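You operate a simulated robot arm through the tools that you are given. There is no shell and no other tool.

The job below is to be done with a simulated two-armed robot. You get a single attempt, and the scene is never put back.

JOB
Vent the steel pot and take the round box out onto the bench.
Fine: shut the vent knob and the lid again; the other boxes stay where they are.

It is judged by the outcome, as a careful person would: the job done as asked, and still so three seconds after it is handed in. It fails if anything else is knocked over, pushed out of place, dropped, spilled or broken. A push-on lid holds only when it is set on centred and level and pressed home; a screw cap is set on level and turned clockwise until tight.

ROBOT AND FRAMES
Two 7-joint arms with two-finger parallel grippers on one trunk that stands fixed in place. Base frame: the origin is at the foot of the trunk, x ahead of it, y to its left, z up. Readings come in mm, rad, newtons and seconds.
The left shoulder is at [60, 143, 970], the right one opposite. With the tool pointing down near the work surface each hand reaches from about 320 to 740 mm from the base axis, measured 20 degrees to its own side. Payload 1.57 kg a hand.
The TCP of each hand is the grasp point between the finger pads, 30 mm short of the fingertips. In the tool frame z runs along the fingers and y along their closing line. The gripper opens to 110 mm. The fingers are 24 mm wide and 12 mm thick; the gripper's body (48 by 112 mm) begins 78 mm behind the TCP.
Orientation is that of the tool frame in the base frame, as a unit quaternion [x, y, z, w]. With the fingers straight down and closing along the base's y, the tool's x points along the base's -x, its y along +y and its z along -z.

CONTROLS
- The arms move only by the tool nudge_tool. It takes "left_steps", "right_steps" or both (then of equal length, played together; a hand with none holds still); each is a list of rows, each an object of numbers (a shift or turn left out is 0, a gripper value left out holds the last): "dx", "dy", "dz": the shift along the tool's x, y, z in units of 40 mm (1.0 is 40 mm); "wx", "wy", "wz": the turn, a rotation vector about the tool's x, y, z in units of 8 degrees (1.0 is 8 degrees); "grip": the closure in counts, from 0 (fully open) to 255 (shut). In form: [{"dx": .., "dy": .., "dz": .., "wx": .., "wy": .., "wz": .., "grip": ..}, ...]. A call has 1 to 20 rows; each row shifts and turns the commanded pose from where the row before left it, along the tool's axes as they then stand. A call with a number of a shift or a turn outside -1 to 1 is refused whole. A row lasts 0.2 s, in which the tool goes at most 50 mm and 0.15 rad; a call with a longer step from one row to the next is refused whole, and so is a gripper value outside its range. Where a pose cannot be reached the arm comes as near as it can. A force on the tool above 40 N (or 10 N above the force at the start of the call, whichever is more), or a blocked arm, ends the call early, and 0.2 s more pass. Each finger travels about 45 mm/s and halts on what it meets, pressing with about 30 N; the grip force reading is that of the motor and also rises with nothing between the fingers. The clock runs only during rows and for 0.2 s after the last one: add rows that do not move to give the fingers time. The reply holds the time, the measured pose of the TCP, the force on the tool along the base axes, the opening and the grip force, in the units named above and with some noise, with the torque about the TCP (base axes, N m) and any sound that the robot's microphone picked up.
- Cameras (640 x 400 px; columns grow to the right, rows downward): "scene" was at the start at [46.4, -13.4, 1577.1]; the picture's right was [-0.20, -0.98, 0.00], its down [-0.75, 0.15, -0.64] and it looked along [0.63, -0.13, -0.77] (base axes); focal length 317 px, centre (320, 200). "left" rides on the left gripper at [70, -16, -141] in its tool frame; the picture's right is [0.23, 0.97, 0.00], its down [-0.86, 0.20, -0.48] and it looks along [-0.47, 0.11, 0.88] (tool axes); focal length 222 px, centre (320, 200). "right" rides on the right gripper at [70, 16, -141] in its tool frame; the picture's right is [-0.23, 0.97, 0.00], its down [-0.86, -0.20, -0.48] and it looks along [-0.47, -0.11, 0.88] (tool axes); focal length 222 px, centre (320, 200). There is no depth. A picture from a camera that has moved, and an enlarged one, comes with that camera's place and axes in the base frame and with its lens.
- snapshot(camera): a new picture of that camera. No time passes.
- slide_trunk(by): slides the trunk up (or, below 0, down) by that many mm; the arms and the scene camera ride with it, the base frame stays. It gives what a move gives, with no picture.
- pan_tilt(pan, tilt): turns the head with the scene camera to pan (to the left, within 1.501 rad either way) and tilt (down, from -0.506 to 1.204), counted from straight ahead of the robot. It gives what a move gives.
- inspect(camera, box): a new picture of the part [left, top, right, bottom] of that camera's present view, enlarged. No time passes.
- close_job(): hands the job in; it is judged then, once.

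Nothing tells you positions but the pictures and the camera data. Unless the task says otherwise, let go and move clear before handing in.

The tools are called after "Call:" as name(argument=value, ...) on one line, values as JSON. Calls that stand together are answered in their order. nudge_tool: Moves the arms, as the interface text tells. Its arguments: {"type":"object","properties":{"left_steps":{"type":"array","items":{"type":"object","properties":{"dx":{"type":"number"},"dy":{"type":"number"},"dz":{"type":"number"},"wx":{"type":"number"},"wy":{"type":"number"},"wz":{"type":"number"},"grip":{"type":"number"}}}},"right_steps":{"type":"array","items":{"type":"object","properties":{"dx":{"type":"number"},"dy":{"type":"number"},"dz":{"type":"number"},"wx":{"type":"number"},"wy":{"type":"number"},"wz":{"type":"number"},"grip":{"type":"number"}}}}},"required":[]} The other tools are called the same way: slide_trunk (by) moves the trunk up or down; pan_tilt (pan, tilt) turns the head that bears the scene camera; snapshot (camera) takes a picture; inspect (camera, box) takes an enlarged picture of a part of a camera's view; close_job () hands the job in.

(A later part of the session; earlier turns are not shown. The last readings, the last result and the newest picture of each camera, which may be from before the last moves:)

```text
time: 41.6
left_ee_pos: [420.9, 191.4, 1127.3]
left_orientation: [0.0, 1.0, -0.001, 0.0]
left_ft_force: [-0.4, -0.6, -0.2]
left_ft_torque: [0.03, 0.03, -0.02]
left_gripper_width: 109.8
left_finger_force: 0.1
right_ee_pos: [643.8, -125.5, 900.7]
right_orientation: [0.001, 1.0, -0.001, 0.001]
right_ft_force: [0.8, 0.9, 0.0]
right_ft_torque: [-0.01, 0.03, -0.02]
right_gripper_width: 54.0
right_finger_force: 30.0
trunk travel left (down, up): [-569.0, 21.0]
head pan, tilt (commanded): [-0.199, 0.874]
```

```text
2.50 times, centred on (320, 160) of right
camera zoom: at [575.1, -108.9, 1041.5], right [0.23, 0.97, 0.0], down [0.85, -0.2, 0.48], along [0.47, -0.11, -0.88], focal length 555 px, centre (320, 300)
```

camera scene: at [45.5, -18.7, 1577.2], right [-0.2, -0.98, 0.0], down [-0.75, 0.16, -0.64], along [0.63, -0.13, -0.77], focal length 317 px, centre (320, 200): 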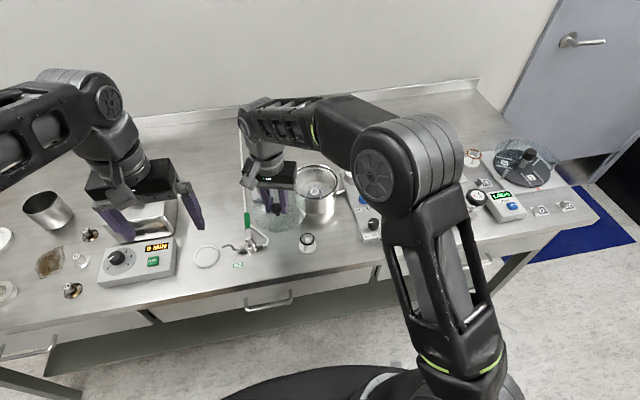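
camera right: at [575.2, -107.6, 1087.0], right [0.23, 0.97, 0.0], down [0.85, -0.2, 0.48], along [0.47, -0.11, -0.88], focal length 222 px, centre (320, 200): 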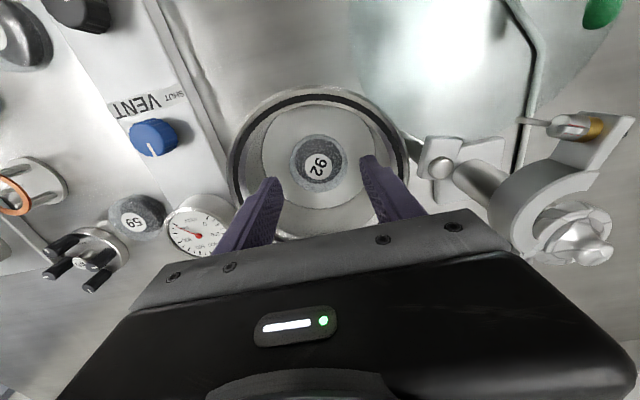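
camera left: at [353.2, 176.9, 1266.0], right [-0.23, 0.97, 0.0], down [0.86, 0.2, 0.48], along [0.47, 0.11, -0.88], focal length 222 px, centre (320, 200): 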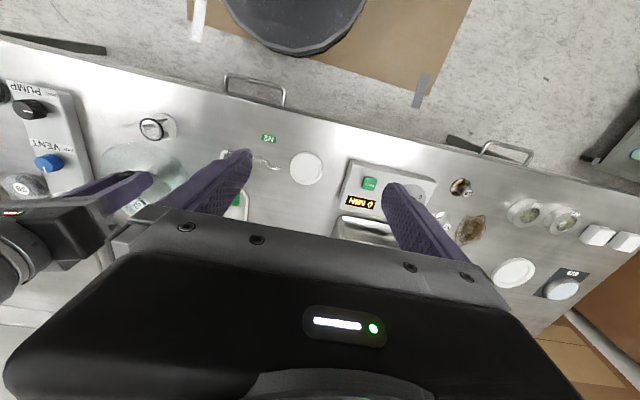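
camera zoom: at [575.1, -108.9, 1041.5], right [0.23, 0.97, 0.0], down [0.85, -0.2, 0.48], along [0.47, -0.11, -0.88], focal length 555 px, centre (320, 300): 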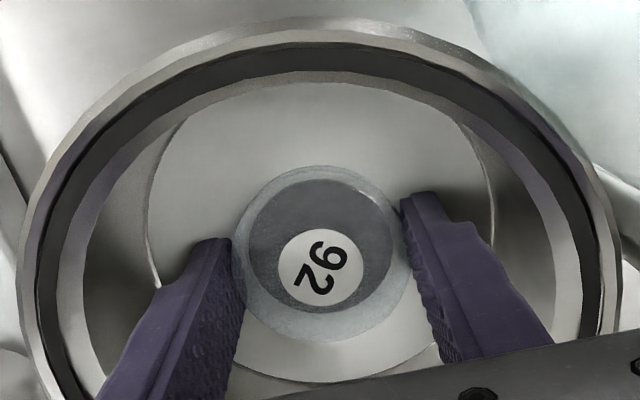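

The box is gripped at 54 mm with 30 N. I'll lift a little and check it comes along whole.

Call:
nudge_tool(right_steps=[{"dz": -0.25}, {"dz": -0.25}, {}])

Call:
inspect(camera="right", box=[220, 80, 420, 240])

Call:
inspect(camera="scene", box=[285, 140, 365, 230])

```text
time: 42.4
left_ee_pos: [421.9, 191.8, 1126.6]
left_orientation: [0.0, 1.0, 0.0, 0.001]
left_ft_force: [-0.4, 0.6, 1.0]
left_ft_torque: [0.0, -0.03, 0.0]
left_gripper_width: 109.9
left_finger_force: 0.1
right_ee_pos: [644.8, -125.4, 922.0]
right_orientation: [0.0, 1.0, 0.001, 0.0]
right_ft_force: [-0.3, -0.2, 0.3]
right_ft_torque: [-0.01, -0.02, -0.02]
right_gripper_width: 54.1
right_finger_force: 30.1
trunk travel left (down, up): [-569.0, 21.0]
head pan, tilt (commanded): [-0.199, 0.874]
```

```text
2.50 times, centred on (320, 160) of right
camera zoom: at [575.0, -108.5, 1061.6], right [0.23, 0.97, 0.0], down [0.85, -0.2, 0.48], along [0.47, -0.11, -0.88], focal length 555 px, centre (320, 300)
```

zoom: 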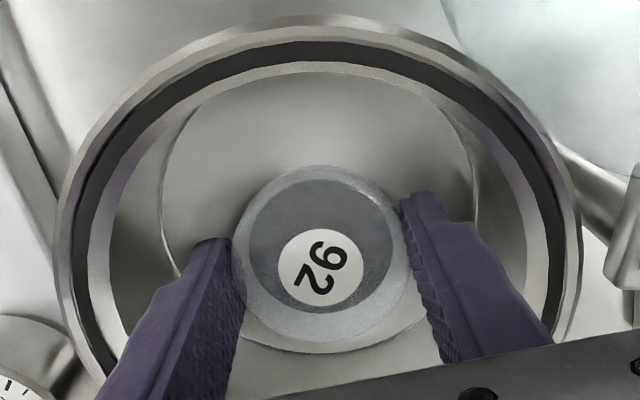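

```text
4.44 times, centred on (325, 185) of scene
camera zoom: at [46.6, -13.3, 1577.1], right [-0.2, -0.98, 0.0], down [-0.75, 0.15, -0.64], along [0.63, -0.13, -0.77], focal length 1407 px, centre (298, 267)
```

zoom: 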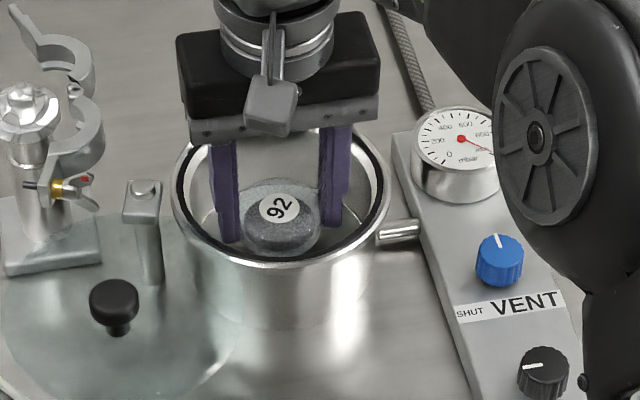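

The box lifts cleanly. I'll raise it clear of the rim, then carry it to the free bench area in front of the pot at about (485, -160).

Call:
nudge_tool(right_steps=[{"dz": -0.6}, {"dz": -0.7}, {"dz": -0.7}, {}, {"dx": 0.66, "dy": -0.145}, {"dx": 0.66, "dy": -0.145}, {"dx": 0.66, "dy": -0.145}, {"dx": 0.66, "dy": -0.145}, {"dx": 0.66, "dy": -0.145}, {"dx": 0.66, "dy": -0.145}, {}, {}])

Call:
snapshot(camera="right")

Call:
snapshot(camera="scene")

Call:
inspect(camera="scene", box=[260, 150, 420, 290])

```text
time: 45.0
left_ee_pos: [419.2, 191.1, 1126.7]
left_orientation: [0.0, 1.0, 0.0, 0.0]
left_ft_force: [0.8, -0.2, -0.1]
left_ft_torque: [0.02, 0.02, -0.02]
left_gripper_width: 110.1
left_finger_force: 0.2
right_ee_pos: [483.9, -158.0, 1002.3]
right_orientation: [0.0, 1.0, 0.0, 0.0]
right_ft_force: [-0.6, 0.0, -0.7]
right_ft_torque: [0.0, 0.0, 0.0]
right_gripper_width: 53.9
right_finger_force: 30.0
trunk travel left (down, up): [-569.0, 21.0]
head pan, tilt (commanded): [-0.199, 0.874]
```

```text
taken
camera right: at [415.0, -142.9, 1143.4], right [0.23, 0.97, 0.0], down [0.85, -0.2, 0.48], along [0.47, -0.11, -0.88], focal length 222 px, centre (320, 200)
```

right: 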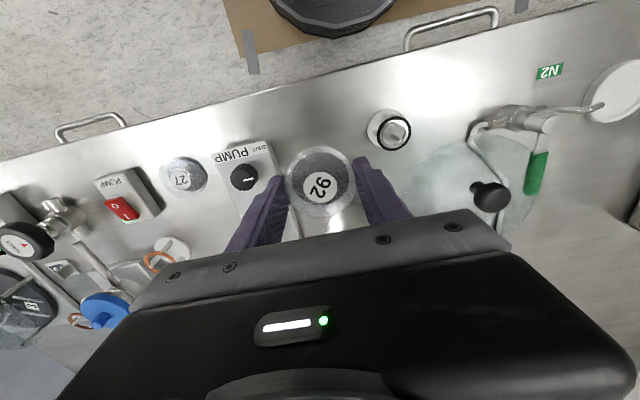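

```text
taken
camera scene: at [46.2, -13.5, 1577.1], right [-0.2, -0.98, 0.0], down [-0.75, 0.15, -0.64], along [0.63, -0.13, -0.77], focal length 317 px, centre (320, 200)
```

scene: 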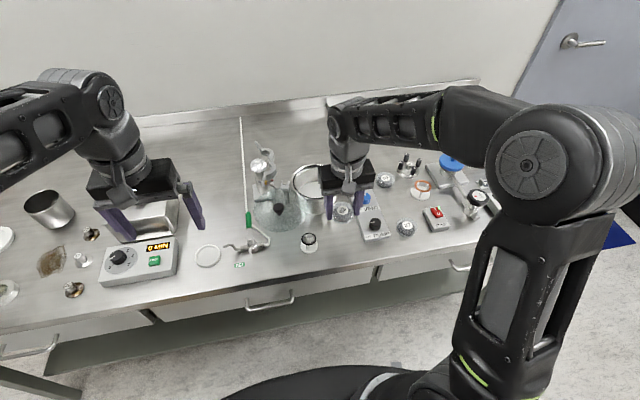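

```text
2.86 times, centred on (340, 220) of scene
camera zoom: at [46.2, -13.5, 1577.1], right [-0.2, -0.98, 0.0], down [-0.75, 0.15, -0.64], along [0.63, -0.13, -0.77], focal length 905 px, centre (263, 143)
```

zoom: 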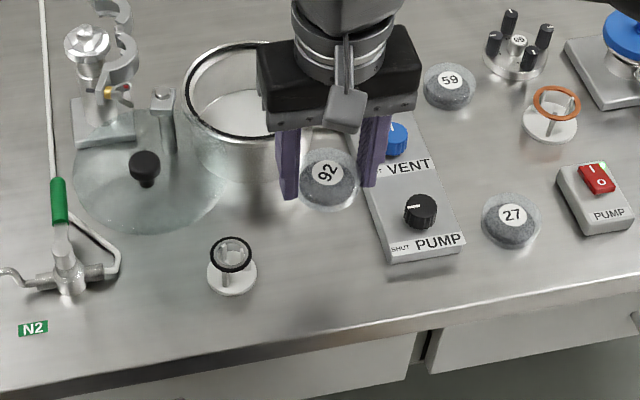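

The drop spot is clear of the vial stand and the panel. I'll lower the box to just above the bench, then step down gently until contact.

Call:
nudge_tool(right_steps=[{"dz": 0.7}, {"dz": 0.7}, {"dz": 0.6}, {"dz": 0.4}, {"dz": 0.1}, {}, {}])

Call:
snapshot(camera="right")

Call:
inspect(camera="scene", box=[290, 190, 400, 280])

```text
time: 46.6
left_ee_pos: [420.4, 192.4, 1127.1]
left_orientation: [0.0, 1.0, 0.0, 0.0]
left_ft_force: [0.3, -0.6, -1.0]
left_ft_torque: [-0.01, -0.01, -0.02]
left_gripper_width: 109.9
left_finger_force: 0.1
right_ee_pos: [483.8, -160.2, 901.1]
right_orientation: [0.001, 1.0, 0.001, 0.0]
right_ft_force: [-0.2, 0.3, -0.6]
right_ft_torque: [0.01, 0.01, -0.04]
right_gripper_width: 53.9
right_finger_force: 30.3
trunk travel left (down, up): [-569.0, 21.0]
head pan, tilt (commanded): [-0.199, 0.874]
```

```text
taken
camera right: at [414.8, -143.3, 1041.0], right [0.23, 0.97, 0.0], down [0.85, -0.2, 0.48], along [0.47, -0.11, -0.88], focal length 222 px, centre (320, 200)
```

right: 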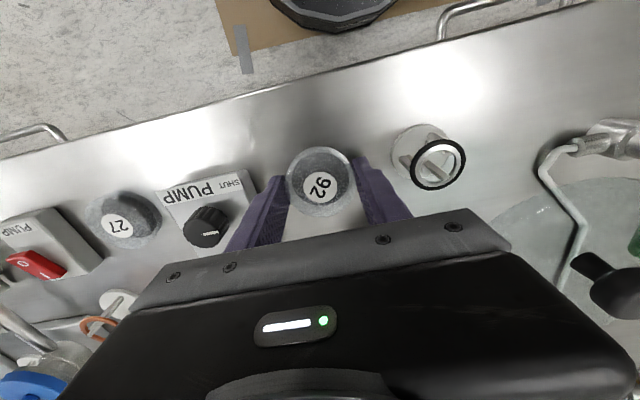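

```text
4.44 times, centred on (345, 235) of scene
camera zoom: at [46.5, -13.4, 1577.1], right [-0.2, -0.98, 0.0], down [-0.75, 0.15, -0.64], along [0.63, -0.13, -0.77], focal length 1407 px, centre (209, 44)
```

zoom: 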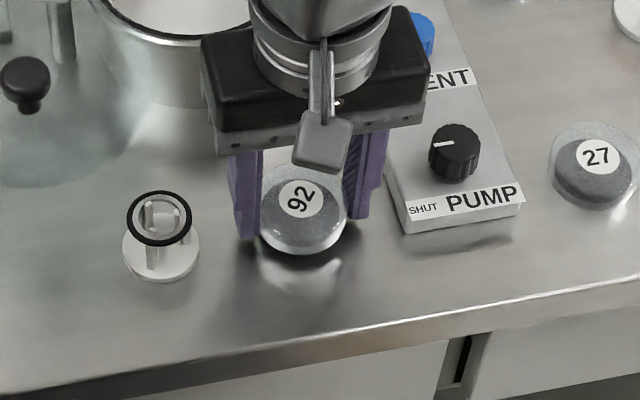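

Call:
nudge_tool(right_steps=[{"dz": 0.06}, {"dz": 0.06}, {"dz": 0.05}, {}])

Call:
inspect(camera="scene", box=[320, 210, 380, 260])

```text
time: 47.6
left_ee_pos: [420.0, 191.5, 1126.0]
left_orientation: [0.001, 1.0, 0.001, 0.0]
left_ft_force: [-0.7, 1.0, -0.8]
left_ft_torque: [0.01, 0.02, 0.02]
left_gripper_width: 110.0
left_finger_force: 0.1
right_ee_pos: [485.5, -160.8, 895.5]
right_orientation: [0.0, 1.0, 0.0, 0.0]
right_ft_force: [0.2, -0.2, -0.8]
right_ft_torque: [0.02, 0.01, -0.03]
right_gripper_width: 53.9
right_finger_force: 30.0
trunk travel left (down, up): [-569.0, 21.0]
head pan, tilt (commanded): [-0.199, 0.874]
```

```text
8.00 times, centred on (350, 235) of scene
camera zoom: at [46.5, -13.3, 1577.1], right [-0.2, -0.98, 0.0], down [-0.75, 0.15, -0.64], along [0.63, -0.13, -0.77], focal length 2533 px, centre (80, -80)
```

zoom: 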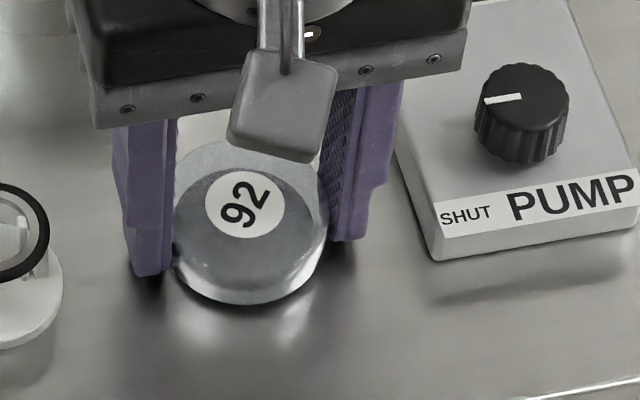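

Call:
nudge_tool(right_steps=[{"dz": 0.04}, {"dz": 0.04}, {}])

Call:
inspect(camera="scene", box=[320, 210, 380, 260])

```text
time: 48.4
left_ee_pos: [420.5, 191.5, 1125.4]
left_orientation: [0.0, 1.0, 0.001, -0.001]
left_ft_force: [0.3, 0.7, -0.8]
left_ft_torque: [-0.01, 0.01, 0.04]
left_gripper_width: 109.9
left_finger_force: 0.1
right_ee_pos: [484.0, -159.5, 891.7]
right_orientation: [0.001, 1.0, 0.0, 0.0]
right_ft_force: [0.0, 0.1, -0.4]
right_ft_torque: [-0.01, 0.01, -0.04]
right_gripper_width: 54.1
right_finger_force: 30.0
trunk travel left (down, up): [-569.0, 21.0]
head pan, tilt (commanded): [-0.199, 0.874]
```

```text
8.00 times, centred on (350, 235) of scene
camera zoom: at [46.5, -13.4, 1577.1], right [-0.2, -0.98, 0.0], down [-0.75, 0.15, -0.64], along [0.63, -0.13, -0.77], focal length 2533 px, centre (80, -80)
```

zoom: 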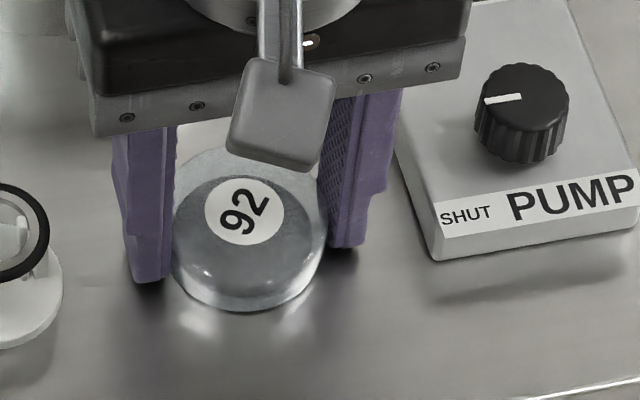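

Call:
nudge_tool(right_steps=[{"dz": 0.03}, {"dz": 0.03}, {}])

Call:
inspect(camera="scene", box=[320, 210, 380, 260])

```text
time: 49.2
left_ee_pos: [419.4, 191.9, 1127.0]
left_orientation: [0.0, 1.0, -0.001, 0.001]
left_ft_force: [0.3, 1.0, 0.0]
left_ft_torque: [-0.01, 0.0, 0.01]
left_gripper_width: 109.8
left_finger_force: 0.0
right_ee_pos: [484.3, -158.4, 890.9]
right_orientation: [0.001, 1.0, 0.0, 0.001]
right_ft_force: [-3.7, -1.7, 22.5]
right_ft_torque: [-0.01, 0.17, 0.01]
right_gripper_width: 53.8
right_finger_force: 30.3
trunk travel left (down, up): [-569.0, 21.0]
head pan, tilt (commanded): [-0.199, 0.874]
```

```text
8.00 times, centred on (350, 235) of scene
camera zoom: at [44.0, -12.9, 1577.5], right [-0.2, -0.98, 0.0], down [-0.75, 0.15, -0.64], along [0.63, -0.13, -0.77], focal length 2533 px, centre (80, -80)
```

zoom: 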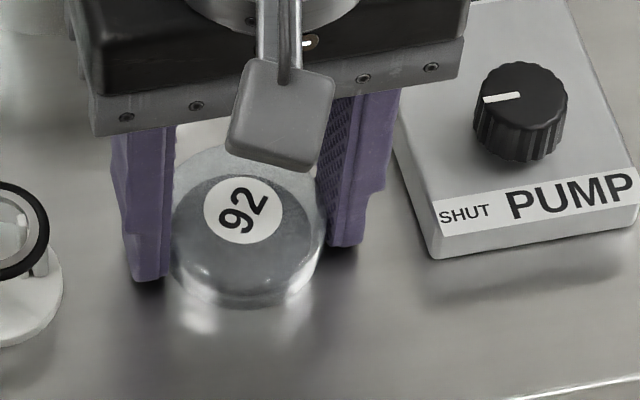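

The box has made contact with the bench (22 N). I'll relieve the load slightly, open the fingers and lift straight up.

Call:
nudge_tool(right_steps=[{"dz": -0.035}, {}, {"grip": 102}, {}, {}, {}])

Call:
inspect(camera="scene", box=[320, 210, 380, 260])

Call:
snapshot(camera="right")

```text
time: 50.6
left_ee_pos: [420.2, 192.6, 1126.2]
left_orientation: [0.0, 1.0, 0.0, 0.0]
left_ft_force: [-0.3, -0.4, 0.3]
left_ft_torque: [0.02, -0.01, 0.0]
left_gripper_width: 110.0
left_finger_force: 0.0
right_ee_pos: [484.8, -158.6, 890.1]
right_orientation: [0.0, 1.0, -0.001, 0.0]
right_ft_force: [-0.3, -0.8, 0.3]
right_ft_torque: [0.01, 0.01, 0.02]
right_gripper_width: 66.0
right_finger_force: 0.4
trunk travel left (down, up): [-569.0, 21.0]
head pan, tilt (commanded): [-0.199, 0.874]
```

```text
8.00 times, centred on (350, 235) of scene
camera zoom: at [46.0, -13.3, 1577.0], right [-0.2, -0.98, 0.0], down [-0.75, 0.15, -0.64], along [0.63, -0.13, -0.77], focal length 2533 px, centre (80, -80)
```

zoom: 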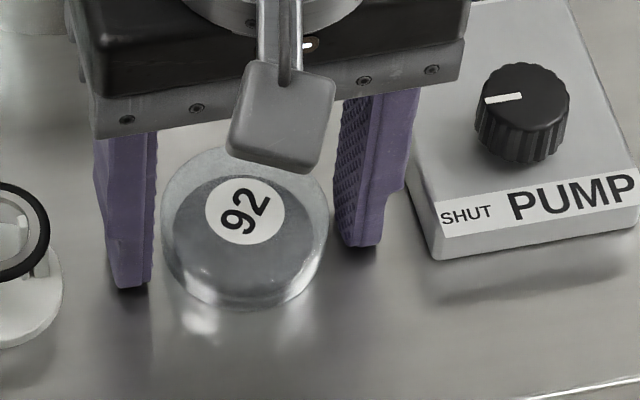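

```text
taken
camera right: at [415.9, -143.3, 1030.3], right [0.23, 0.97, 0.0], down [0.85, -0.2, 0.48], along [0.47, -0.11, -0.88], focal length 222 px, centre (320, 200)
```

right: 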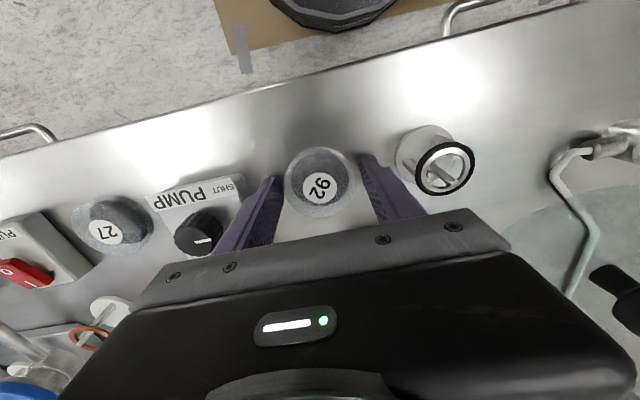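

Box 92 stands upright on the bench and is released. I'll lift straight up and go back to the lid knob at about (542, -11).

Call:
nudge_tool(right_steps=[{"dz": -0.3}, {"dz": -0.8}, {"dz": -0.8}, {"dz": -0.8}, {"dz": -0.8}, {"dx": -0.286, "dy": 0.736, "grip": 110}, {"dx": -0.286, "dy": 0.736}, {"dx": -0.286, "dy": 0.736}, {"dx": -0.286, "dy": 0.736}, {"dx": -0.286, "dy": 0.736}, {"wz": 0.81}, {"wz": 0.81}, {}, {}])

Call:
snapshot(camera="right")

Call:
inspect(camera="right", box=[220, 90, 420, 230])

Call:
inspect(camera="scene", box=[220, 130, 390, 280])

```text
time: 53.6
left_ee_pos: [421.6, 191.9, 1125.7]
left_orientation: [0.0, 1.0, 0.0, 0.0]
left_ft_force: [0.1, -0.1, -0.6]
left_ft_torque: [-0.02, 0.01, -0.02]
left_gripper_width: 109.8
left_finger_force: 0.0
right_ee_pos: [542.7, -11.6, 1032.0]
right_orientation: [0.114, 0.993, 0.002, 0.0]
right_ft_force: [-0.6, 0.4, 0.3]
right_ft_torque: [0.0, -0.03, -0.02]
right_gripper_width: 62.6
right_finger_force: 0.0
trunk travel left (down, up): [-569.0, 21.0]
head pan, tilt (commanded): [-0.199, 0.874]
```

```text
taken
camera right: at [478.9, 19.2, 1171.8], right [0.44, 0.9, 0.0], down [0.79, -0.39, 0.48], along [0.43, -0.21, -0.88], focal length 222 px, centre (320, 200)
```

right: 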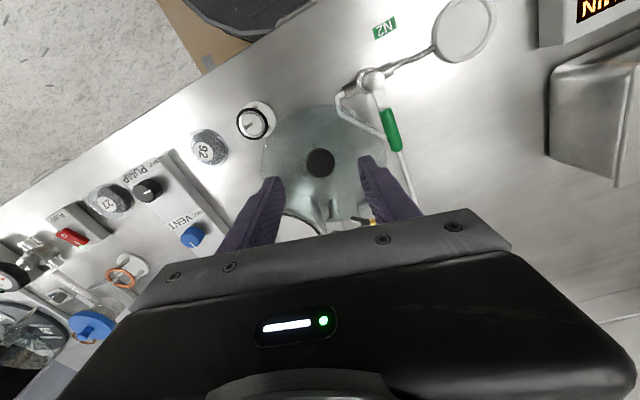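

```text
2.86 times, centred on (320, 160) of right
camera zoom: at [478.9, 19.2, 1171.8], right [0.44, 0.9, 0.0], down [0.79, -0.39, 0.48], along [0.43, -0.21, -0.88], focal length 635 px, centre (320, 314)
```

zoom: 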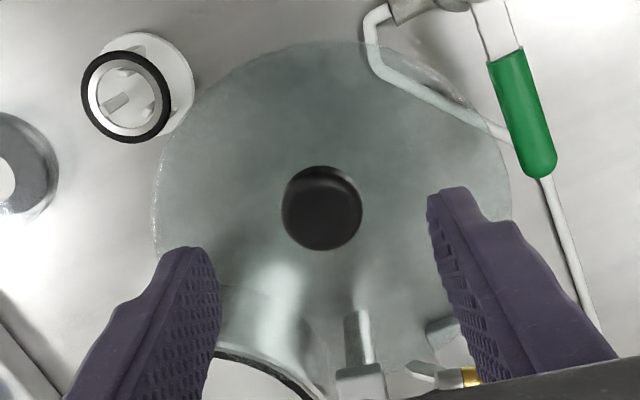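

```text
2.67 times, centred on (305, 205) of scene
camera zoom: at [46.6, -13.2, 1577.1], right [-0.2, -0.98, 0.0], down [-0.75, 0.15, -0.64], along [0.63, -0.13, -0.77], focal length 844 px, centre (360, 187)
```

zoom: 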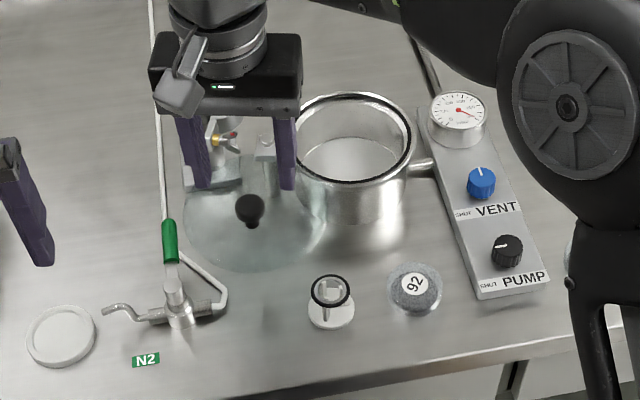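

The hand is well aligned over the lid knob. I'll descend and grip it.

Call:
nudge_tool(right_steps=[{"dz": 0.5}, {"dz": 0.5}, {"dz": 0.235}, {}, {"grip": 255}, {}, {}, {}])

Call:
inspect(camera="right", box=[220, 90, 420, 230])

```text
time: 55.4
left_ee_pos: [420.0, 191.3, 1126.4]
left_orientation: [0.0, 1.0, 0.0, 0.0]
left_ft_force: [0.1, 0.8, -0.2]
left_ft_torque: [0.03, 0.02, 0.01]
left_gripper_width: 110.2
left_finger_force: 0.0
right_ee_pos: [542.4, -12.5, 981.3]
right_orientation: [0.113, 0.994, 0.001, 0.0]
right_ft_force: [-0.8, 0.1, -2.3]
right_ft_torque: [0.02, 0.0, 0.0]
right_gripper_width: 27.4
right_finger_force: 31.0
trunk travel left (down, up): [-569.0, 21.0]
head pan, tilt (commanded): [-0.199, 0.874]
```

```text
2.86 times, centred on (320, 160) of right
camera zoom: at [478.9, 18.7, 1120.9], right [0.44, 0.9, 0.0], down [0.79, -0.39, 0.48], along [0.43, -0.21, -0.88], focal length 635 px, centre (320, 314)
```

zoom: 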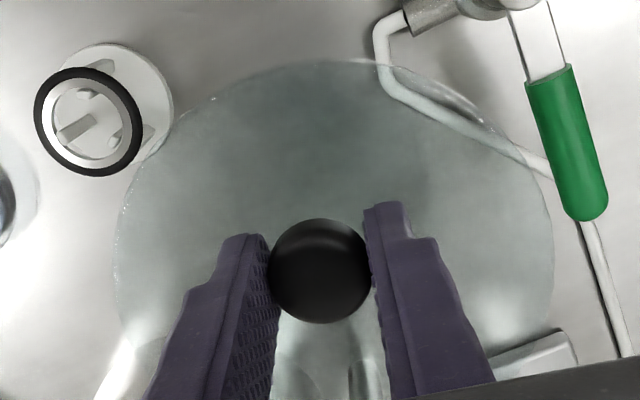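

The lid knob is gripped. I'll swing the lid back counter-clockwise along the arc in stages.

Call:
nudge_tool(right_steps=[{"dy": -0.2299, "dx": -0.01, "wz": -0.625}, {"dy": -0.2299, "dx": -0.01, "wz": -0.625}, {"dy": -0.2299, "dx": -0.01, "wz": -0.625}, {"dy": -0.2299, "dx": -0.01, "wz": -0.625}, {"dy": -0.2299, "dx": -0.01, "wz": -0.625}, {"dy": -0.2299, "dx": -0.01, "wz": -0.625}, {"dy": -0.2299, "dx": -0.01, "wz": -0.625}, {"dy": -0.2299, "dx": -0.01, "wz": -0.625}, {"dy": -0.2299, "dx": -0.01, "wz": -0.625}, {"dy": -0.2299, "dx": -0.01, "wz": -0.625}, {}])

Call:
inspect(camera="scene", box=[220, 130, 390, 280])

```text
time: 57.8
left_ee_pos: [420.4, 190.8, 1125.5]
left_orientation: [0.001, 1.0, 0.002, 0.001]
left_ft_force: [-0.2, 0.1, 0.4]
left_ft_torque: [-0.01, 0.0, 0.01]
left_gripper_width: 110.0
left_finger_force: 0.1
right_ee_pos: [560.0, -102.9, 980.3]
right_orientation: [-0.317, 0.948, -0.001, -0.002]
right_ft_force: [-12.0, -8.9, -17.4]
right_ft_torque: [-0.44, 0.41, 0.02]
right_gripper_width: 27.4
right_finger_force: 37.6
trunk travel left (down, up): [-569.0, 21.0]
head pan, tilt (commanded): [-0.199, 0.874]
```

```text
2.67 times, centred on (305, 205) of scene
camera zoom: at [46.3, -15.0, 1577.0], right [-0.2, -0.98, 0.0], down [-0.75, 0.15, -0.64], along [0.63, -0.13, -0.77], focal length 844 px, centre (360, 187)
```

zoom: 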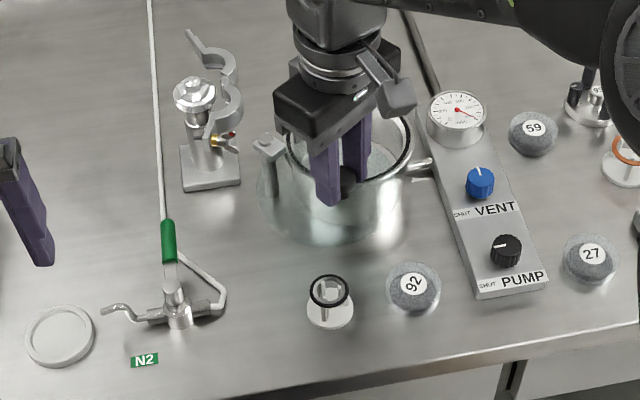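

There are moderate radial and vertical pulls, so my arc is slightly tight and high. I'll correct about 1.2 mm outward and downward, then continue.

Call:
nudge_tool(right_steps=[{"dx": 0.03, "dz": 0.03}, {}])

```text
time: 58.4
left_ee_pos: [421.1, 190.1, 1125.5]
left_orientation: [0.001, 1.0, 0.001, 0.0]
left_ft_force: [0.1, 0.8, -0.5]
left_ft_torque: [0.01, -0.01, -0.01]
left_gripper_width: 110.0
left_finger_force: 0.0
right_ee_pos: [559.0, -102.5, 981.4]
right_orientation: [-0.317, 0.949, 0.0, 0.0]
right_ft_force: [-10.5, -11.0, -9.1]
right_ft_torque: [-0.47, 0.41, -0.27]
right_gripper_width: 27.5
right_finger_force: 37.6
trunk travel left (down, up): [-569.0, 21.0]
head pan, tilt (commanded): [-0.199, 0.874]
```

Call:
nudge_tool(right_steps=[{"dx": 0.05, "dz": 0.02}, {}])

```text
time: 59.0
left_ee_pos: [421.2, 191.4, 1126.5]
left_orientation: [-0.001, 1.0, 0.0, 0.0]
left_ft_force: [0.2, 0.3, 0.5]
left_ft_torque: [0.02, -0.01, -0.01]
left_gripper_width: 110.2
left_finger_force: 0.2
right_ee_pos: [558.8, -101.0, 980.2]
right_orientation: [-0.318, 0.948, 0.001, 0.002]
right_ft_force: [-3.4, -5.2, -1.3]
right_ft_torque: [-0.18, 0.23, -0.23]
right_gripper_width: 27.2
right_finger_force: 37.9
trunk travel left (down, up): [-569.0, 21.0]
head pan, tilt (commanded): [-0.199, 0.874]
```

Call:
nudge_tool(right_steps=[{"dy": -0.231, "dx": -0.008, "wz": -0.625}, {"dy": -0.231, "dx": -0.008, "wz": -0.625}, {"dy": -0.231, "dx": -0.008, "wz": -0.625}, {"dy": -0.231, "dx": -0.008, "wz": -0.625}, {"dy": -0.231, "dx": -0.008, "wz": -0.625}, {}])

Call:
inspect(camera="scene", box=[260, 130, 390, 250])

```text
time: 60.4
left_ee_pos: [420.4, 190.9, 1126.8]
left_orientation: [0.0, 1.0, 0.0, 0.001]
left_ft_force: [-0.2, 0.1, -0.2]
left_ft_torque: [0.0, 0.02, 0.01]
left_gripper_width: 110.2
left_finger_force: 0.0
right_ee_pos: [593.5, -132.2, 980.8]
right_orientation: [-0.516, 0.857, 0.0, 0.002]
right_ft_force: [-1.3, -4.1, 14.4]
right_ft_torque: [-0.03, 0.0, -0.11]
right_gripper_width: 27.6
right_finger_force: 37.8
trunk travel left (down, up): [-569.0, 21.0]
head pan, tilt (commanded): [-0.199, 0.874]
```

```text
3.33 times, centred on (325, 190) of scene
camera zoom: at [44.8, -13.6, 1577.3], right [-0.2, -0.98, 0.0], down [-0.75, 0.15, -0.64], along [0.63, -0.13, -0.77], focal length 1056 px, centre (303, 233)
```

zoom: 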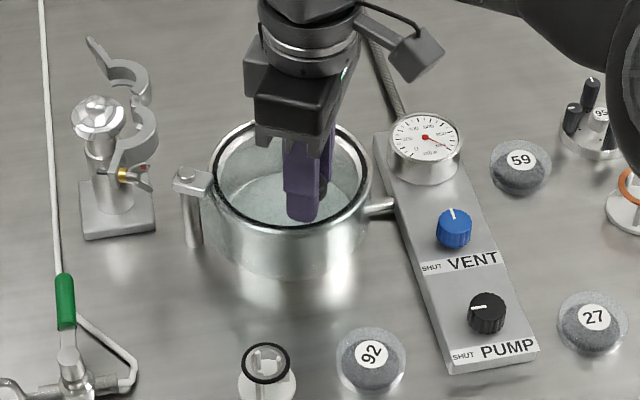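

Call:
nudge_tool(right_steps=[{"dy": -0.231, "dx": -0.008, "dz": -0.025, "wz": -0.625}, {"dy": -0.231, "dx": -0.008, "wz": -0.625}, {"dy": -0.231, "dx": -0.008, "wz": -0.625}, {"dy": -0.231, "dx": -0.008, "wz": -0.625}, {}])

Call:
inspect(camera="right", box=[220, 80, 420, 230])

Call:
inspect(camera="scene", box=[270, 140, 370, 240])

```text
time: 61.6
left_ee_pos: [420.4, 191.4, 1126.7]
left_orientation: [0.0, 1.0, 0.0, 0.0]
left_ft_force: [0.2, -1.5, -0.4]
left_ft_torque: [0.02, -0.01, 0.01]
left_gripper_width: 110.1
left_finger_force: 0.0
right_ee_pos: [626.8, -143.1, 981.4]
right_orientation: [-0.657, 0.754, 0.001, 0.0]
right_ft_force: [0.9, -0.7, 6.6]
right_ft_torque: [0.07, -0.03, -0.03]
right_gripper_width: 27.1
right_finger_force: 37.8
trunk travel left (down, up): [-569.0, 21.0]
head pan, tilt (commanded): [-0.199, 0.874]
```

```text
2.67 times, centred on (320, 155) of right
camera zoom: at [601.5, -210.5, 1121.0], right [-0.93, 0.36, 0.0], down [0.32, 0.82, 0.48], along [0.17, 0.45, -0.88], focal length 592 px, centre (320, 320)
```

zoom: 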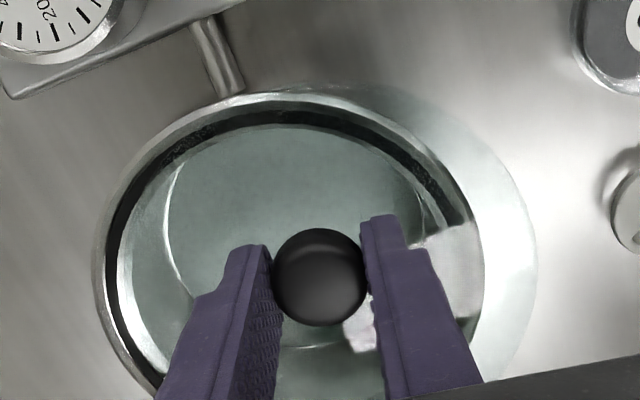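

```text
4.00 times, centred on (320, 190) of scene
camera zoom: at [45.8, -13.2, 1577.1], right [-0.2, -0.98, 0.0], down [-0.75, 0.15, -0.64], along [0.63, -0.13, -0.77], focal length 1267 px, centre (320, 240)
```

zoom: 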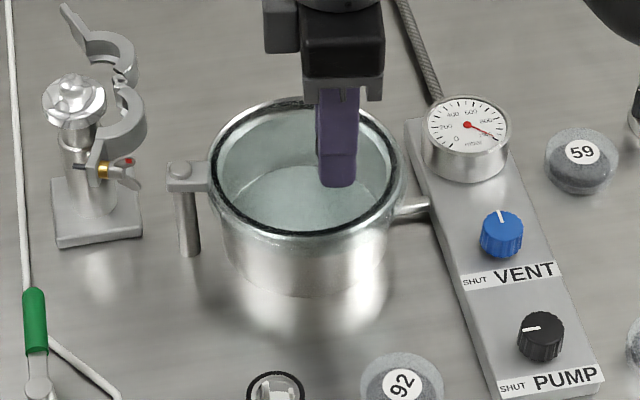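

About 9° remain. I'll continue in smaller steps.

Call:
nudge_tool(right_steps=[{"dy": -0.1849, "dx": -0.005, "wz": -0.5}, {"dy": -0.1849, "dx": -0.005, "wz": -0.5}, {}])

Call:
inspect(camera="right", box=[220, 80, 420, 230])

Call:
inspect(camera="scene", box=[270, 140, 370, 240])

```text
time: 62.4
left_ee_pos: [419.6, 190.6, 1125.7]
left_orientation: [0.0, 1.0, 0.001, 0.001]
left_ft_force: [-0.4, 0.5, -0.4]
left_ft_torque: [0.0, 0.04, 0.01]
left_gripper_width: 109.9
left_finger_force: 0.0
right_ee_pos: [641.1, -145.0, 981.2]
right_orientation: [0.708, -0.707, 0.001, 0.0]
right_ft_force: [-3.2, -3.0, 7.4]
right_ft_torque: [-0.03, 0.12, 0.27]
right_gripper_width: 27.2
right_finger_force: 37.6
trunk travel left (down, up): [-569.0, 21.0]
head pan, tilt (commanded): [-0.199, 0.874]
```

```text
2.67 times, centred on (320, 155) of right
camera zoom: at [625.9, -214.9, 1121.0], right [-0.97, 0.23, 0.0], down [0.2, 0.86, 0.48], along [0.11, 0.47, -0.88], focal length 592 px, centre (320, 320)
```

zoom: 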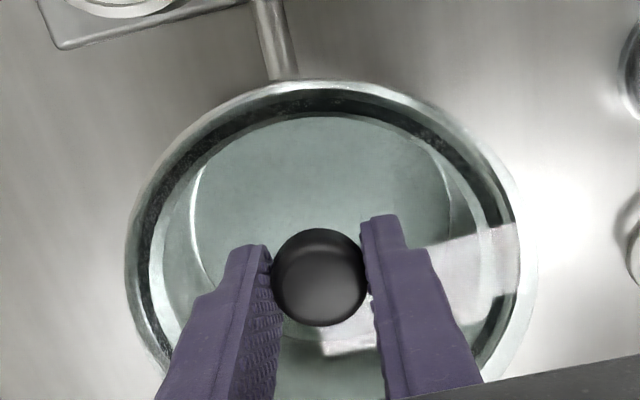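

```text
4.00 times, centred on (320, 190) of scene
camera zoom: at [45.3, -13.6, 1577.2], right [-0.2, -0.98, 0.0], down [-0.75, 0.15, -0.64], along [0.63, -0.13, -0.77], focal length 1267 px, centre (320, 240)
```

zoom: 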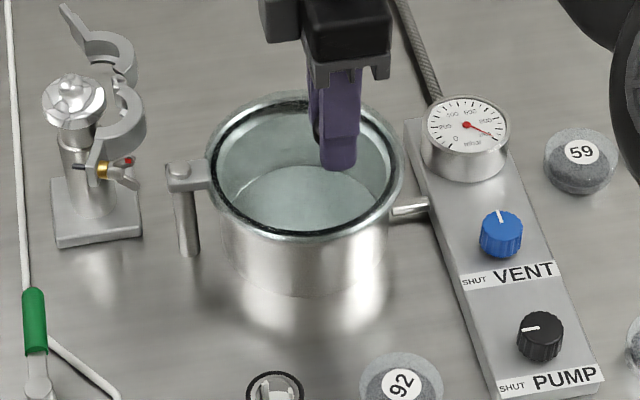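

The lid is almost closed. I'll make fine steps toward the closed stop, watching the force.

Call:
nudge_tool(right_steps=[{"dy": -0.04, "wz": -0.11}, {}, {}])

Call:
inspect(camera="right", box=[220, 80, 420, 230])

```text
time: 63.2
left_ee_pos: [420.0, 191.7, 1126.1]
left_orientation: [0.001, 1.0, 0.0, 0.0]
left_ft_force: [-0.5, -0.1, 0.2]
left_ft_torque: [0.03, 0.03, -0.01]
left_gripper_width: 110.4
left_finger_force: 0.0
right_ee_pos: [642.8, -144.2, 982.0]
right_orientation: [0.712, -0.702, 0.0, 0.0]
right_ft_force: [-1.5, -4.2, 5.3]
right_ft_torque: [-0.29, 0.01, 0.09]
right_gripper_width: 27.4
right_finger_force: 37.6
trunk travel left (down, up): [-569.0, 21.0]
head pan, tilt (commanded): [-0.199, 0.874]
```

```text
2.67 times, centred on (320, 155) of right
camera zoom: at [628.4, -215.2, 1120.9], right [-0.98, 0.21, 0.0], down [0.19, 0.86, 0.48], along [0.1, 0.47, -0.88], focal length 592 px, centre (320, 320)
```

zoom: 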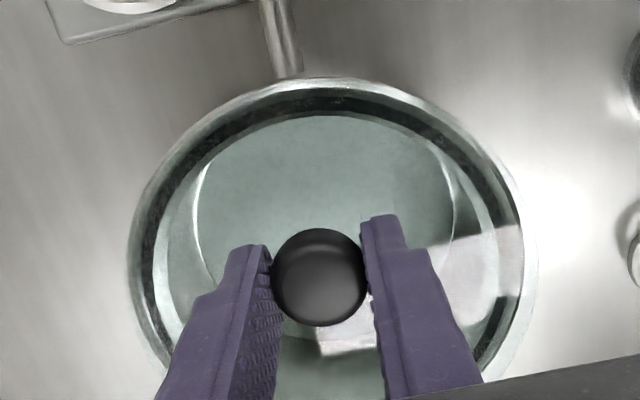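

Call:
nudge_tool(right_steps=[{"dy": -0.03}, {}, {}])

Call:
nudge_tool(right_steps=[{"dy": -0.03}, {}, {}])

Call:
inspect(camera="right", box=[220, 80, 420, 230])

Call:
inspect(camera="scene", box=[285, 150, 350, 220])

```text
time: 64.0
left_ee_pos: [419.1, 190.5, 1126.6]
left_orientation: [0.0, 1.0, 0.0, 0.001]
left_ft_force: [1.0, 0.0, -0.3]
left_ft_torque: [0.02, 0.0, -0.01]
left_gripper_width: 110.1
left_finger_force: 0.1
right_ee_pos: [643.9, -144.6, 980.3]
right_orientation: [0.712, -0.703, 0.0, -0.001]
right_ft_force: [-3.0, -6.2, 8.2]
right_ft_torque: [-0.25, 0.11, 0.38]
right_gripper_width: 27.1
right_finger_force: 37.9
trunk travel left (down, up): [-569.0, 21.0]
head pan, tilt (commanded): [-0.199, 0.874]
```

```text
time: 64.8
left_ee_pos: [420.0, 191.1, 1126.1]
left_orientation: [0.0, 1.0, 0.0, 0.001]
left_ft_force: [-0.5, 0.5, 0.9]
left_ft_torque: [-0.02, 0.0, 0.03]
left_gripper_width: 109.8
left_finger_force: 0.1
right_ee_pos: [645.9, -144.2, 979.9]
right_orientation: [0.712, -0.702, 0.0, 0.0]
right_ft_force: [-5.5, -5.2, 6.1]
right_ft_torque: [-0.1, 0.08, -0.03]
right_gripper_width: 27.0
right_finger_force: 37.4
trunk travel left (down, up): [-569.0, 21.0]
head pan, tilt (commanded): [-0.199, 0.874]
```

```text
2.67 times, centred on (320, 155) of right
camera zoom: at [630.7, -215.2, 1120.8], right [-0.98, 0.21, 0.0], down [0.19, 0.86, 0.48], along [0.1, 0.47, -0.88], focal length 592 px, centre (320, 320)
```

zoom: 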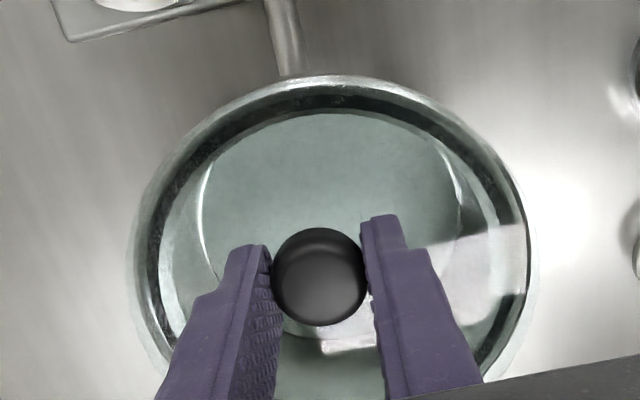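

```text
5.71 times, centred on (318, 185) of scene
camera zoom: at [45.2, -14.0, 1577.2], right [-0.2, -0.98, 0.0], down [-0.75, 0.15, -0.64], along [0.63, -0.13, -0.77], focal length 1810 px, centre (334, 286)
```

zoom: 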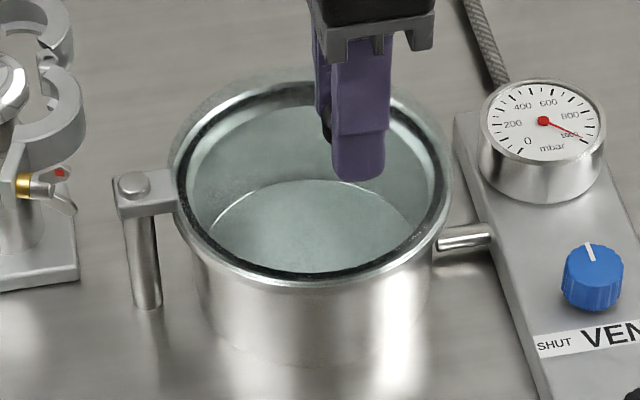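

There's no hard stop, and the knob is now about 1.5 mm past its original closed x (644.2). I'll step back to the original position, release, rise clear and compare with the earlier close-up.

Call:
nudge_tool(right_steps=[{"dy": 0.04, "dx": 0.02, "dz": -0.015, "wz": 0.11}, {}, {}])

Call:
inspect(camera="right", box=[220, 80, 420, 230])

```text
time: 65.6
left_ee_pos: [420.8, 191.5, 1126.0]
left_orientation: [0.0, 1.0, 0.0, 0.0]
left_ft_force: [0.0, -1.6, -0.9]
left_ft_torque: [-0.03, -0.03, -0.02]
left_gripper_width: 110.1
left_finger_force: 0.1
right_ee_pos: [644.5, -144.4, 980.8]
right_orientation: [-0.707, 0.707, 0.001, 0.001]
right_ft_force: [-2.8, -1.7, 2.7]
right_ft_torque: [-0.02, 0.07, 0.31]
right_gripper_width: 27.5
right_finger_force: 37.9
trunk travel left (down, up): [-569.0, 21.0]
head pan, tilt (commanded): [-0.199, 0.874]
```

```text
2.67 times, centred on (320, 155) of right
camera zoom: at [628.9, -215.0, 1120.8], right [-0.97, 0.23, 0.0], down [0.2, 0.85, 0.48], along [0.11, 0.47, -0.88], focal length 592 px, centre (320, 320)
```

zoom: 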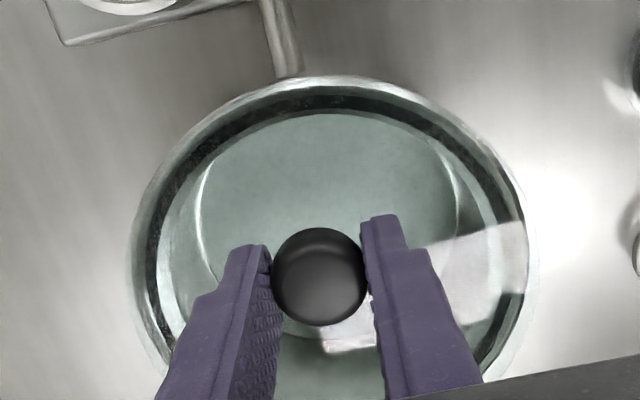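

Call:
nudge_tool(right_steps=[{"grip": 110}, {}, {}, {"dz": -0.5}, {"dz": -0.5}, {}, {"wz": 1.0}, {"wz": 1.0}, {"wz": 1.0}, {"wz": 1.0}, {"wz": 1.0}, {"wz": 1.0}, {"wz": 1.0}, {"wz": 1.0}, {"wz": 1.0}, {"wz": 1.0}, {"wz": 1.0}, {"wz": 0.25}, {}])

Call:
inspect(camera="right", box=[260, 60, 460, 220])

Call:
inspect(camera="scene", box=[285, 160, 350, 210])

```text
time: 69.6
left_ee_pos: [420.2, 191.1, 1126.5]
left_orientation: [0.001, 1.0, 0.0, 0.0]
left_ft_force: [0.2, -0.4, 1.1]
left_ft_torque: [0.01, 0.02, 0.02]
left_gripper_width: 109.8
left_finger_force: 0.1
right_ee_pos: [644.2, -145.5, 1020.5]
right_orientation: [0.001, 1.0, 0.0, 0.0]
right_ft_force: [-0.2, -0.5, -0.6]
right_ft_torque: [-0.01, 0.0, 0.01]
right_gripper_width: 62.4
right_finger_force: 0.1
trunk travel left (down, up): [-569.0, 21.0]
head pan, tilt (commanded): [-0.199, 0.874]
```

```text
2.50 times, centred on (360, 140) of right
camera zoom: at [575.7, -129.6, 1161.1], right [0.23, 0.97, 0.0], down [0.85, -0.2, 0.48], along [0.47, -0.11, -0.88], focal length 555 px, centre (220, 350)
```

zoom: 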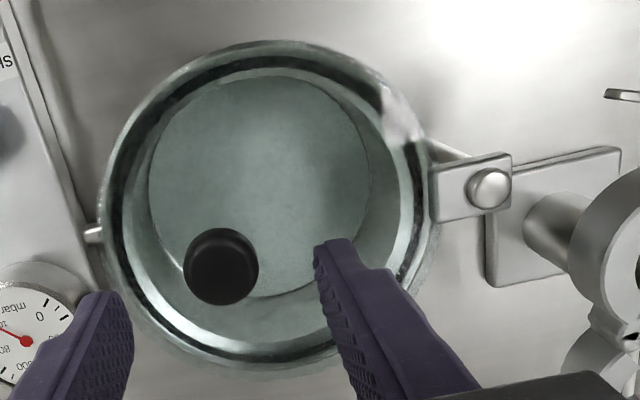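

```text
8.00 times, centred on (318, 185) of scene
camera zoom: at [46.5, -13.3, 1577.1], right [-0.2, -0.98, 0.0], down [-0.75, 0.15, -0.64], along [0.63, -0.13, -0.77], focal length 2533 px, centre (340, 320)
```

zoom: 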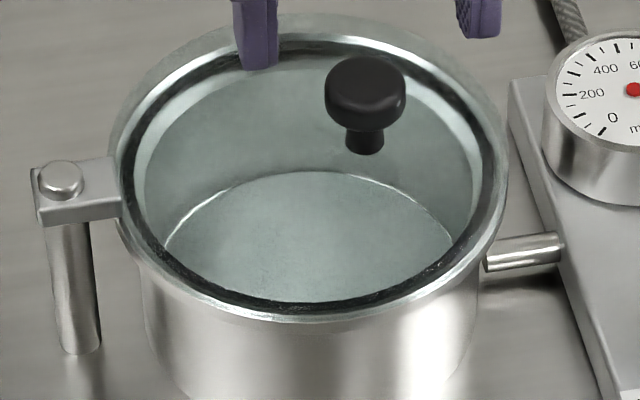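

The lid knob and bracket match their original positions in the close-up, so the lid is shut. Next I'll go back to the vent knob at (585, -255) with the hand rotated +80° to turn it shut.

Call:
nudge_tool(right_steps=[{"dx": 0.369, "dy": -0.686}, {"dx": 0.369, "dy": -0.686}, {"dx": 0.369, "dy": -0.686}, {"dx": 0.369, "dy": -0.686}, {"wz": 1.0, "grip": 135}, {"wz": 1.0}, {"wz": 1.0}, {"wz": 1.0}, {"wz": 1.0}, {"wz": 1.0}, {"wz": 1.0}, {"wz": 1.0}, {"wz": 1.0}, {"wz": 1.0}, {}, {}])

Call:
snapshot(camera="right")

Call:
inspect(camera="right", box=[240, 90, 400, 210])

Call:
snapshot(camera="scene")

```text
time: 73.0
left_ee_pos: [420.8, 191.5, 1126.1]
left_orientation: [-0.001, 1.0, 0.0, 0.001]
left_ft_force: [-0.4, -0.7, 0.2]
left_ft_torque: [0.05, -0.01, 0.0]
left_gripper_width: 109.9
left_finger_force: 0.1
right_ee_pos: [585.3, -254.3, 1020.0]
right_orientation: [0.644, 0.765, 0.0, 0.0]
right_ft_force: [0.5, -0.2, -0.2]
right_ft_torque: [0.02, 0.02, -0.02]
right_gripper_width: 51.9
right_finger_force: 0.1
trunk travel left (down, up): [-569.0, 21.0]
head pan, tilt (commanded): [-0.199, 0.874]
```

```text
taken
camera right: at [590.2, -184.1, 1160.7], right [1.0, -0.06, 0.0], down [-0.05, -0.88, 0.48], along [-0.03, -0.48, -0.88], focal length 222 px, centre (320, 200)
```

right: 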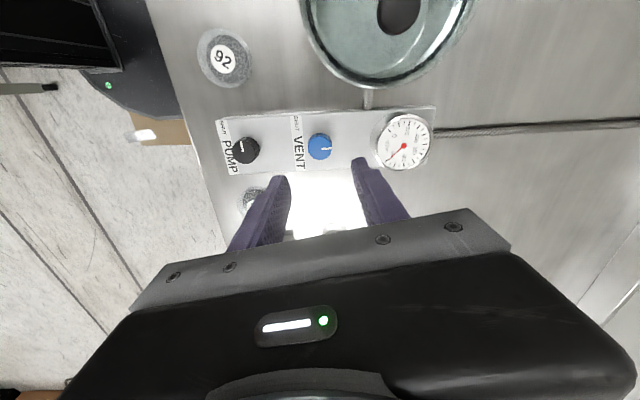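

```text
3.33 times, centred on (320, 150) of right
camera zoom: at [590.2, -184.1, 1160.7], right [1.0, -0.06, 0.0], down [-0.05, -0.88, 0.48], along [-0.03, -0.48, -0.88], focal length 740 px, centre (320, 367)
```

zoom: 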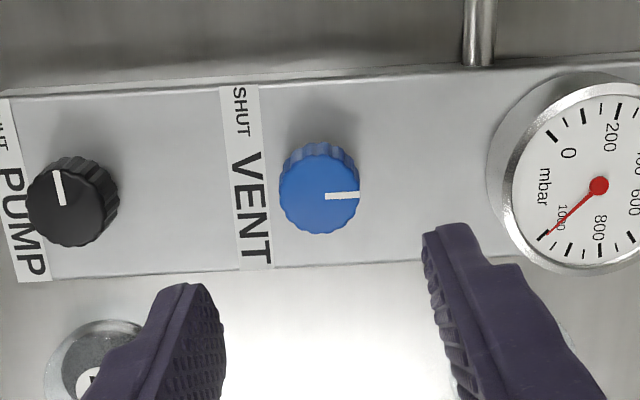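

```text
taken
camera scene: at [46.5, -13.3, 1577.1], right [-0.2, -0.98, 0.0], down [-0.75, 0.15, -0.64], along [0.63, -0.13, -0.77], focal length 317 px, centre (320, 200)
```

scene: 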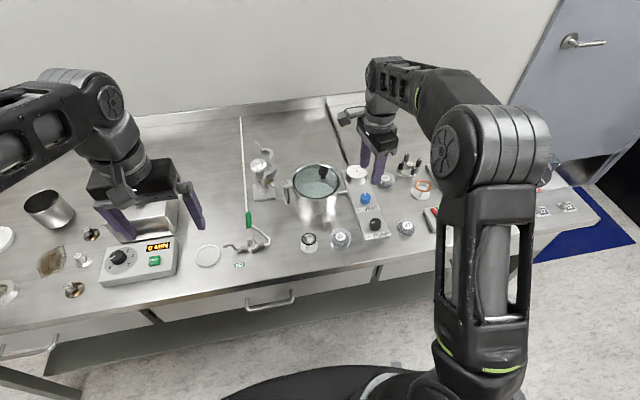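

The vent knob is perfectly under the tool axis, with its pointer at 90° (open). I'll descend and grip it.

Call:
nudge_tool(right_steps=[{"dz": 0.8}, {"dz": 0.8}, {"dz": 0.6}, {"dz": 0.3}, {}, {"grip": 255}, {}, {}, {}])

Call:
inspect(camera="right", box=[240, 100, 400, 220])

```text
time: 75.0
left_ee_pos: [420.0, 191.3, 1126.1]
left_orientation: [0.001, 1.0, 0.0, 0.0]
left_ft_force: [-0.1, -0.8, -0.1]
left_ft_torque: [0.01, 0.0, 0.01]
left_gripper_width: 110.1
left_finger_force: 0.0
right_ee_pos: [585.0, -256.7, 921.2]
right_orientation: [0.643, 0.766, 0.0, 0.0]
right_ft_force: [-3.7, 0.5, -2.9]
right_ft_torque: [-0.06, 0.03, -0.01]
right_gripper_width: 29.2
right_finger_force: 38.2
trunk travel left (down, up): [-569.0, 21.0]
head pan, tilt (commanded): [-0.199, 0.874]
```

```text
3.33 times, centred on (320, 160) of right
camera zoom: at [590.2, -184.9, 1061.6], right [1.0, -0.06, 0.0], down [-0.05, -0.88, 0.48], along [-0.03, -0.48, -0.88], focal length 740 px, centre (320, 333)
```

zoom: 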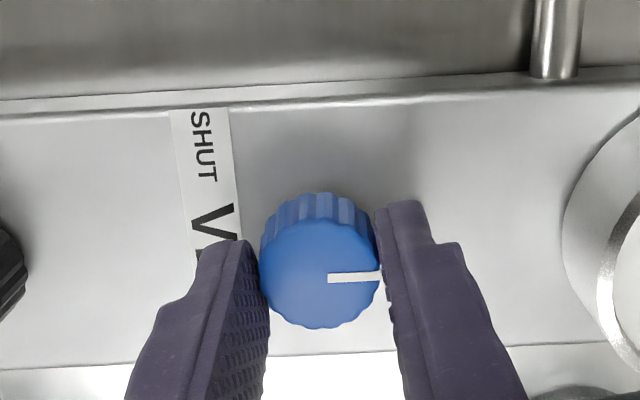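

The knob is gripped. I'll turn it counter-clockwise toward SHUT in stages.

Call:
nudge_tool(right_steps=[{"wz": -0.6}, {"wz": -0.6}, {"wz": -0.6}, {"wz": -0.6}, {"wz": -0.6}, {"wz": -0.6}, {}])

Call:
inspect(camera="right", box=[240, 100, 400, 220])

```text
time: 76.6
left_ee_pos: [419.6, 190.1, 1127.2]
left_orientation: [0.0, 1.0, 0.0, 0.0]
left_ft_force: [0.5, -0.7, -1.9]
left_ft_torque: [0.01, 0.01, 0.03]
left_gripper_width: 109.9
left_finger_force: 0.2
right_ee_pos: [584.7, -256.3, 921.2]
right_orientation: [0.432, 0.902, 0.001, 0.001]
right_ft_force: [-0.8, -3.9, 5.9]
right_ft_torque: [0.41, 0.81, -0.03]
right_gripper_width: 29.4
right_finger_force: 38.6
trunk travel left (down, up): [-569.0, 21.0]
head pan, tilt (commanded): [-0.199, 0.874]
```

```text
3.33 times, centred on (320, 160) of right
camera zoom: at [555.1, -191.7, 1061.5], right [0.9, 0.43, 0.0], down [0.38, -0.79, 0.48], along [0.21, -0.43, -0.88], focal length 740 px, centre (320, 333)
```

zoom: 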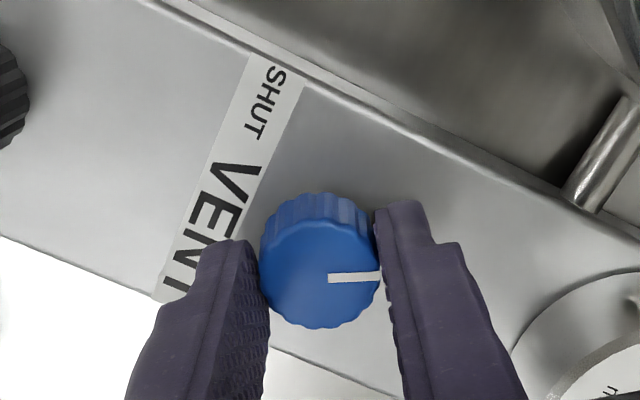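

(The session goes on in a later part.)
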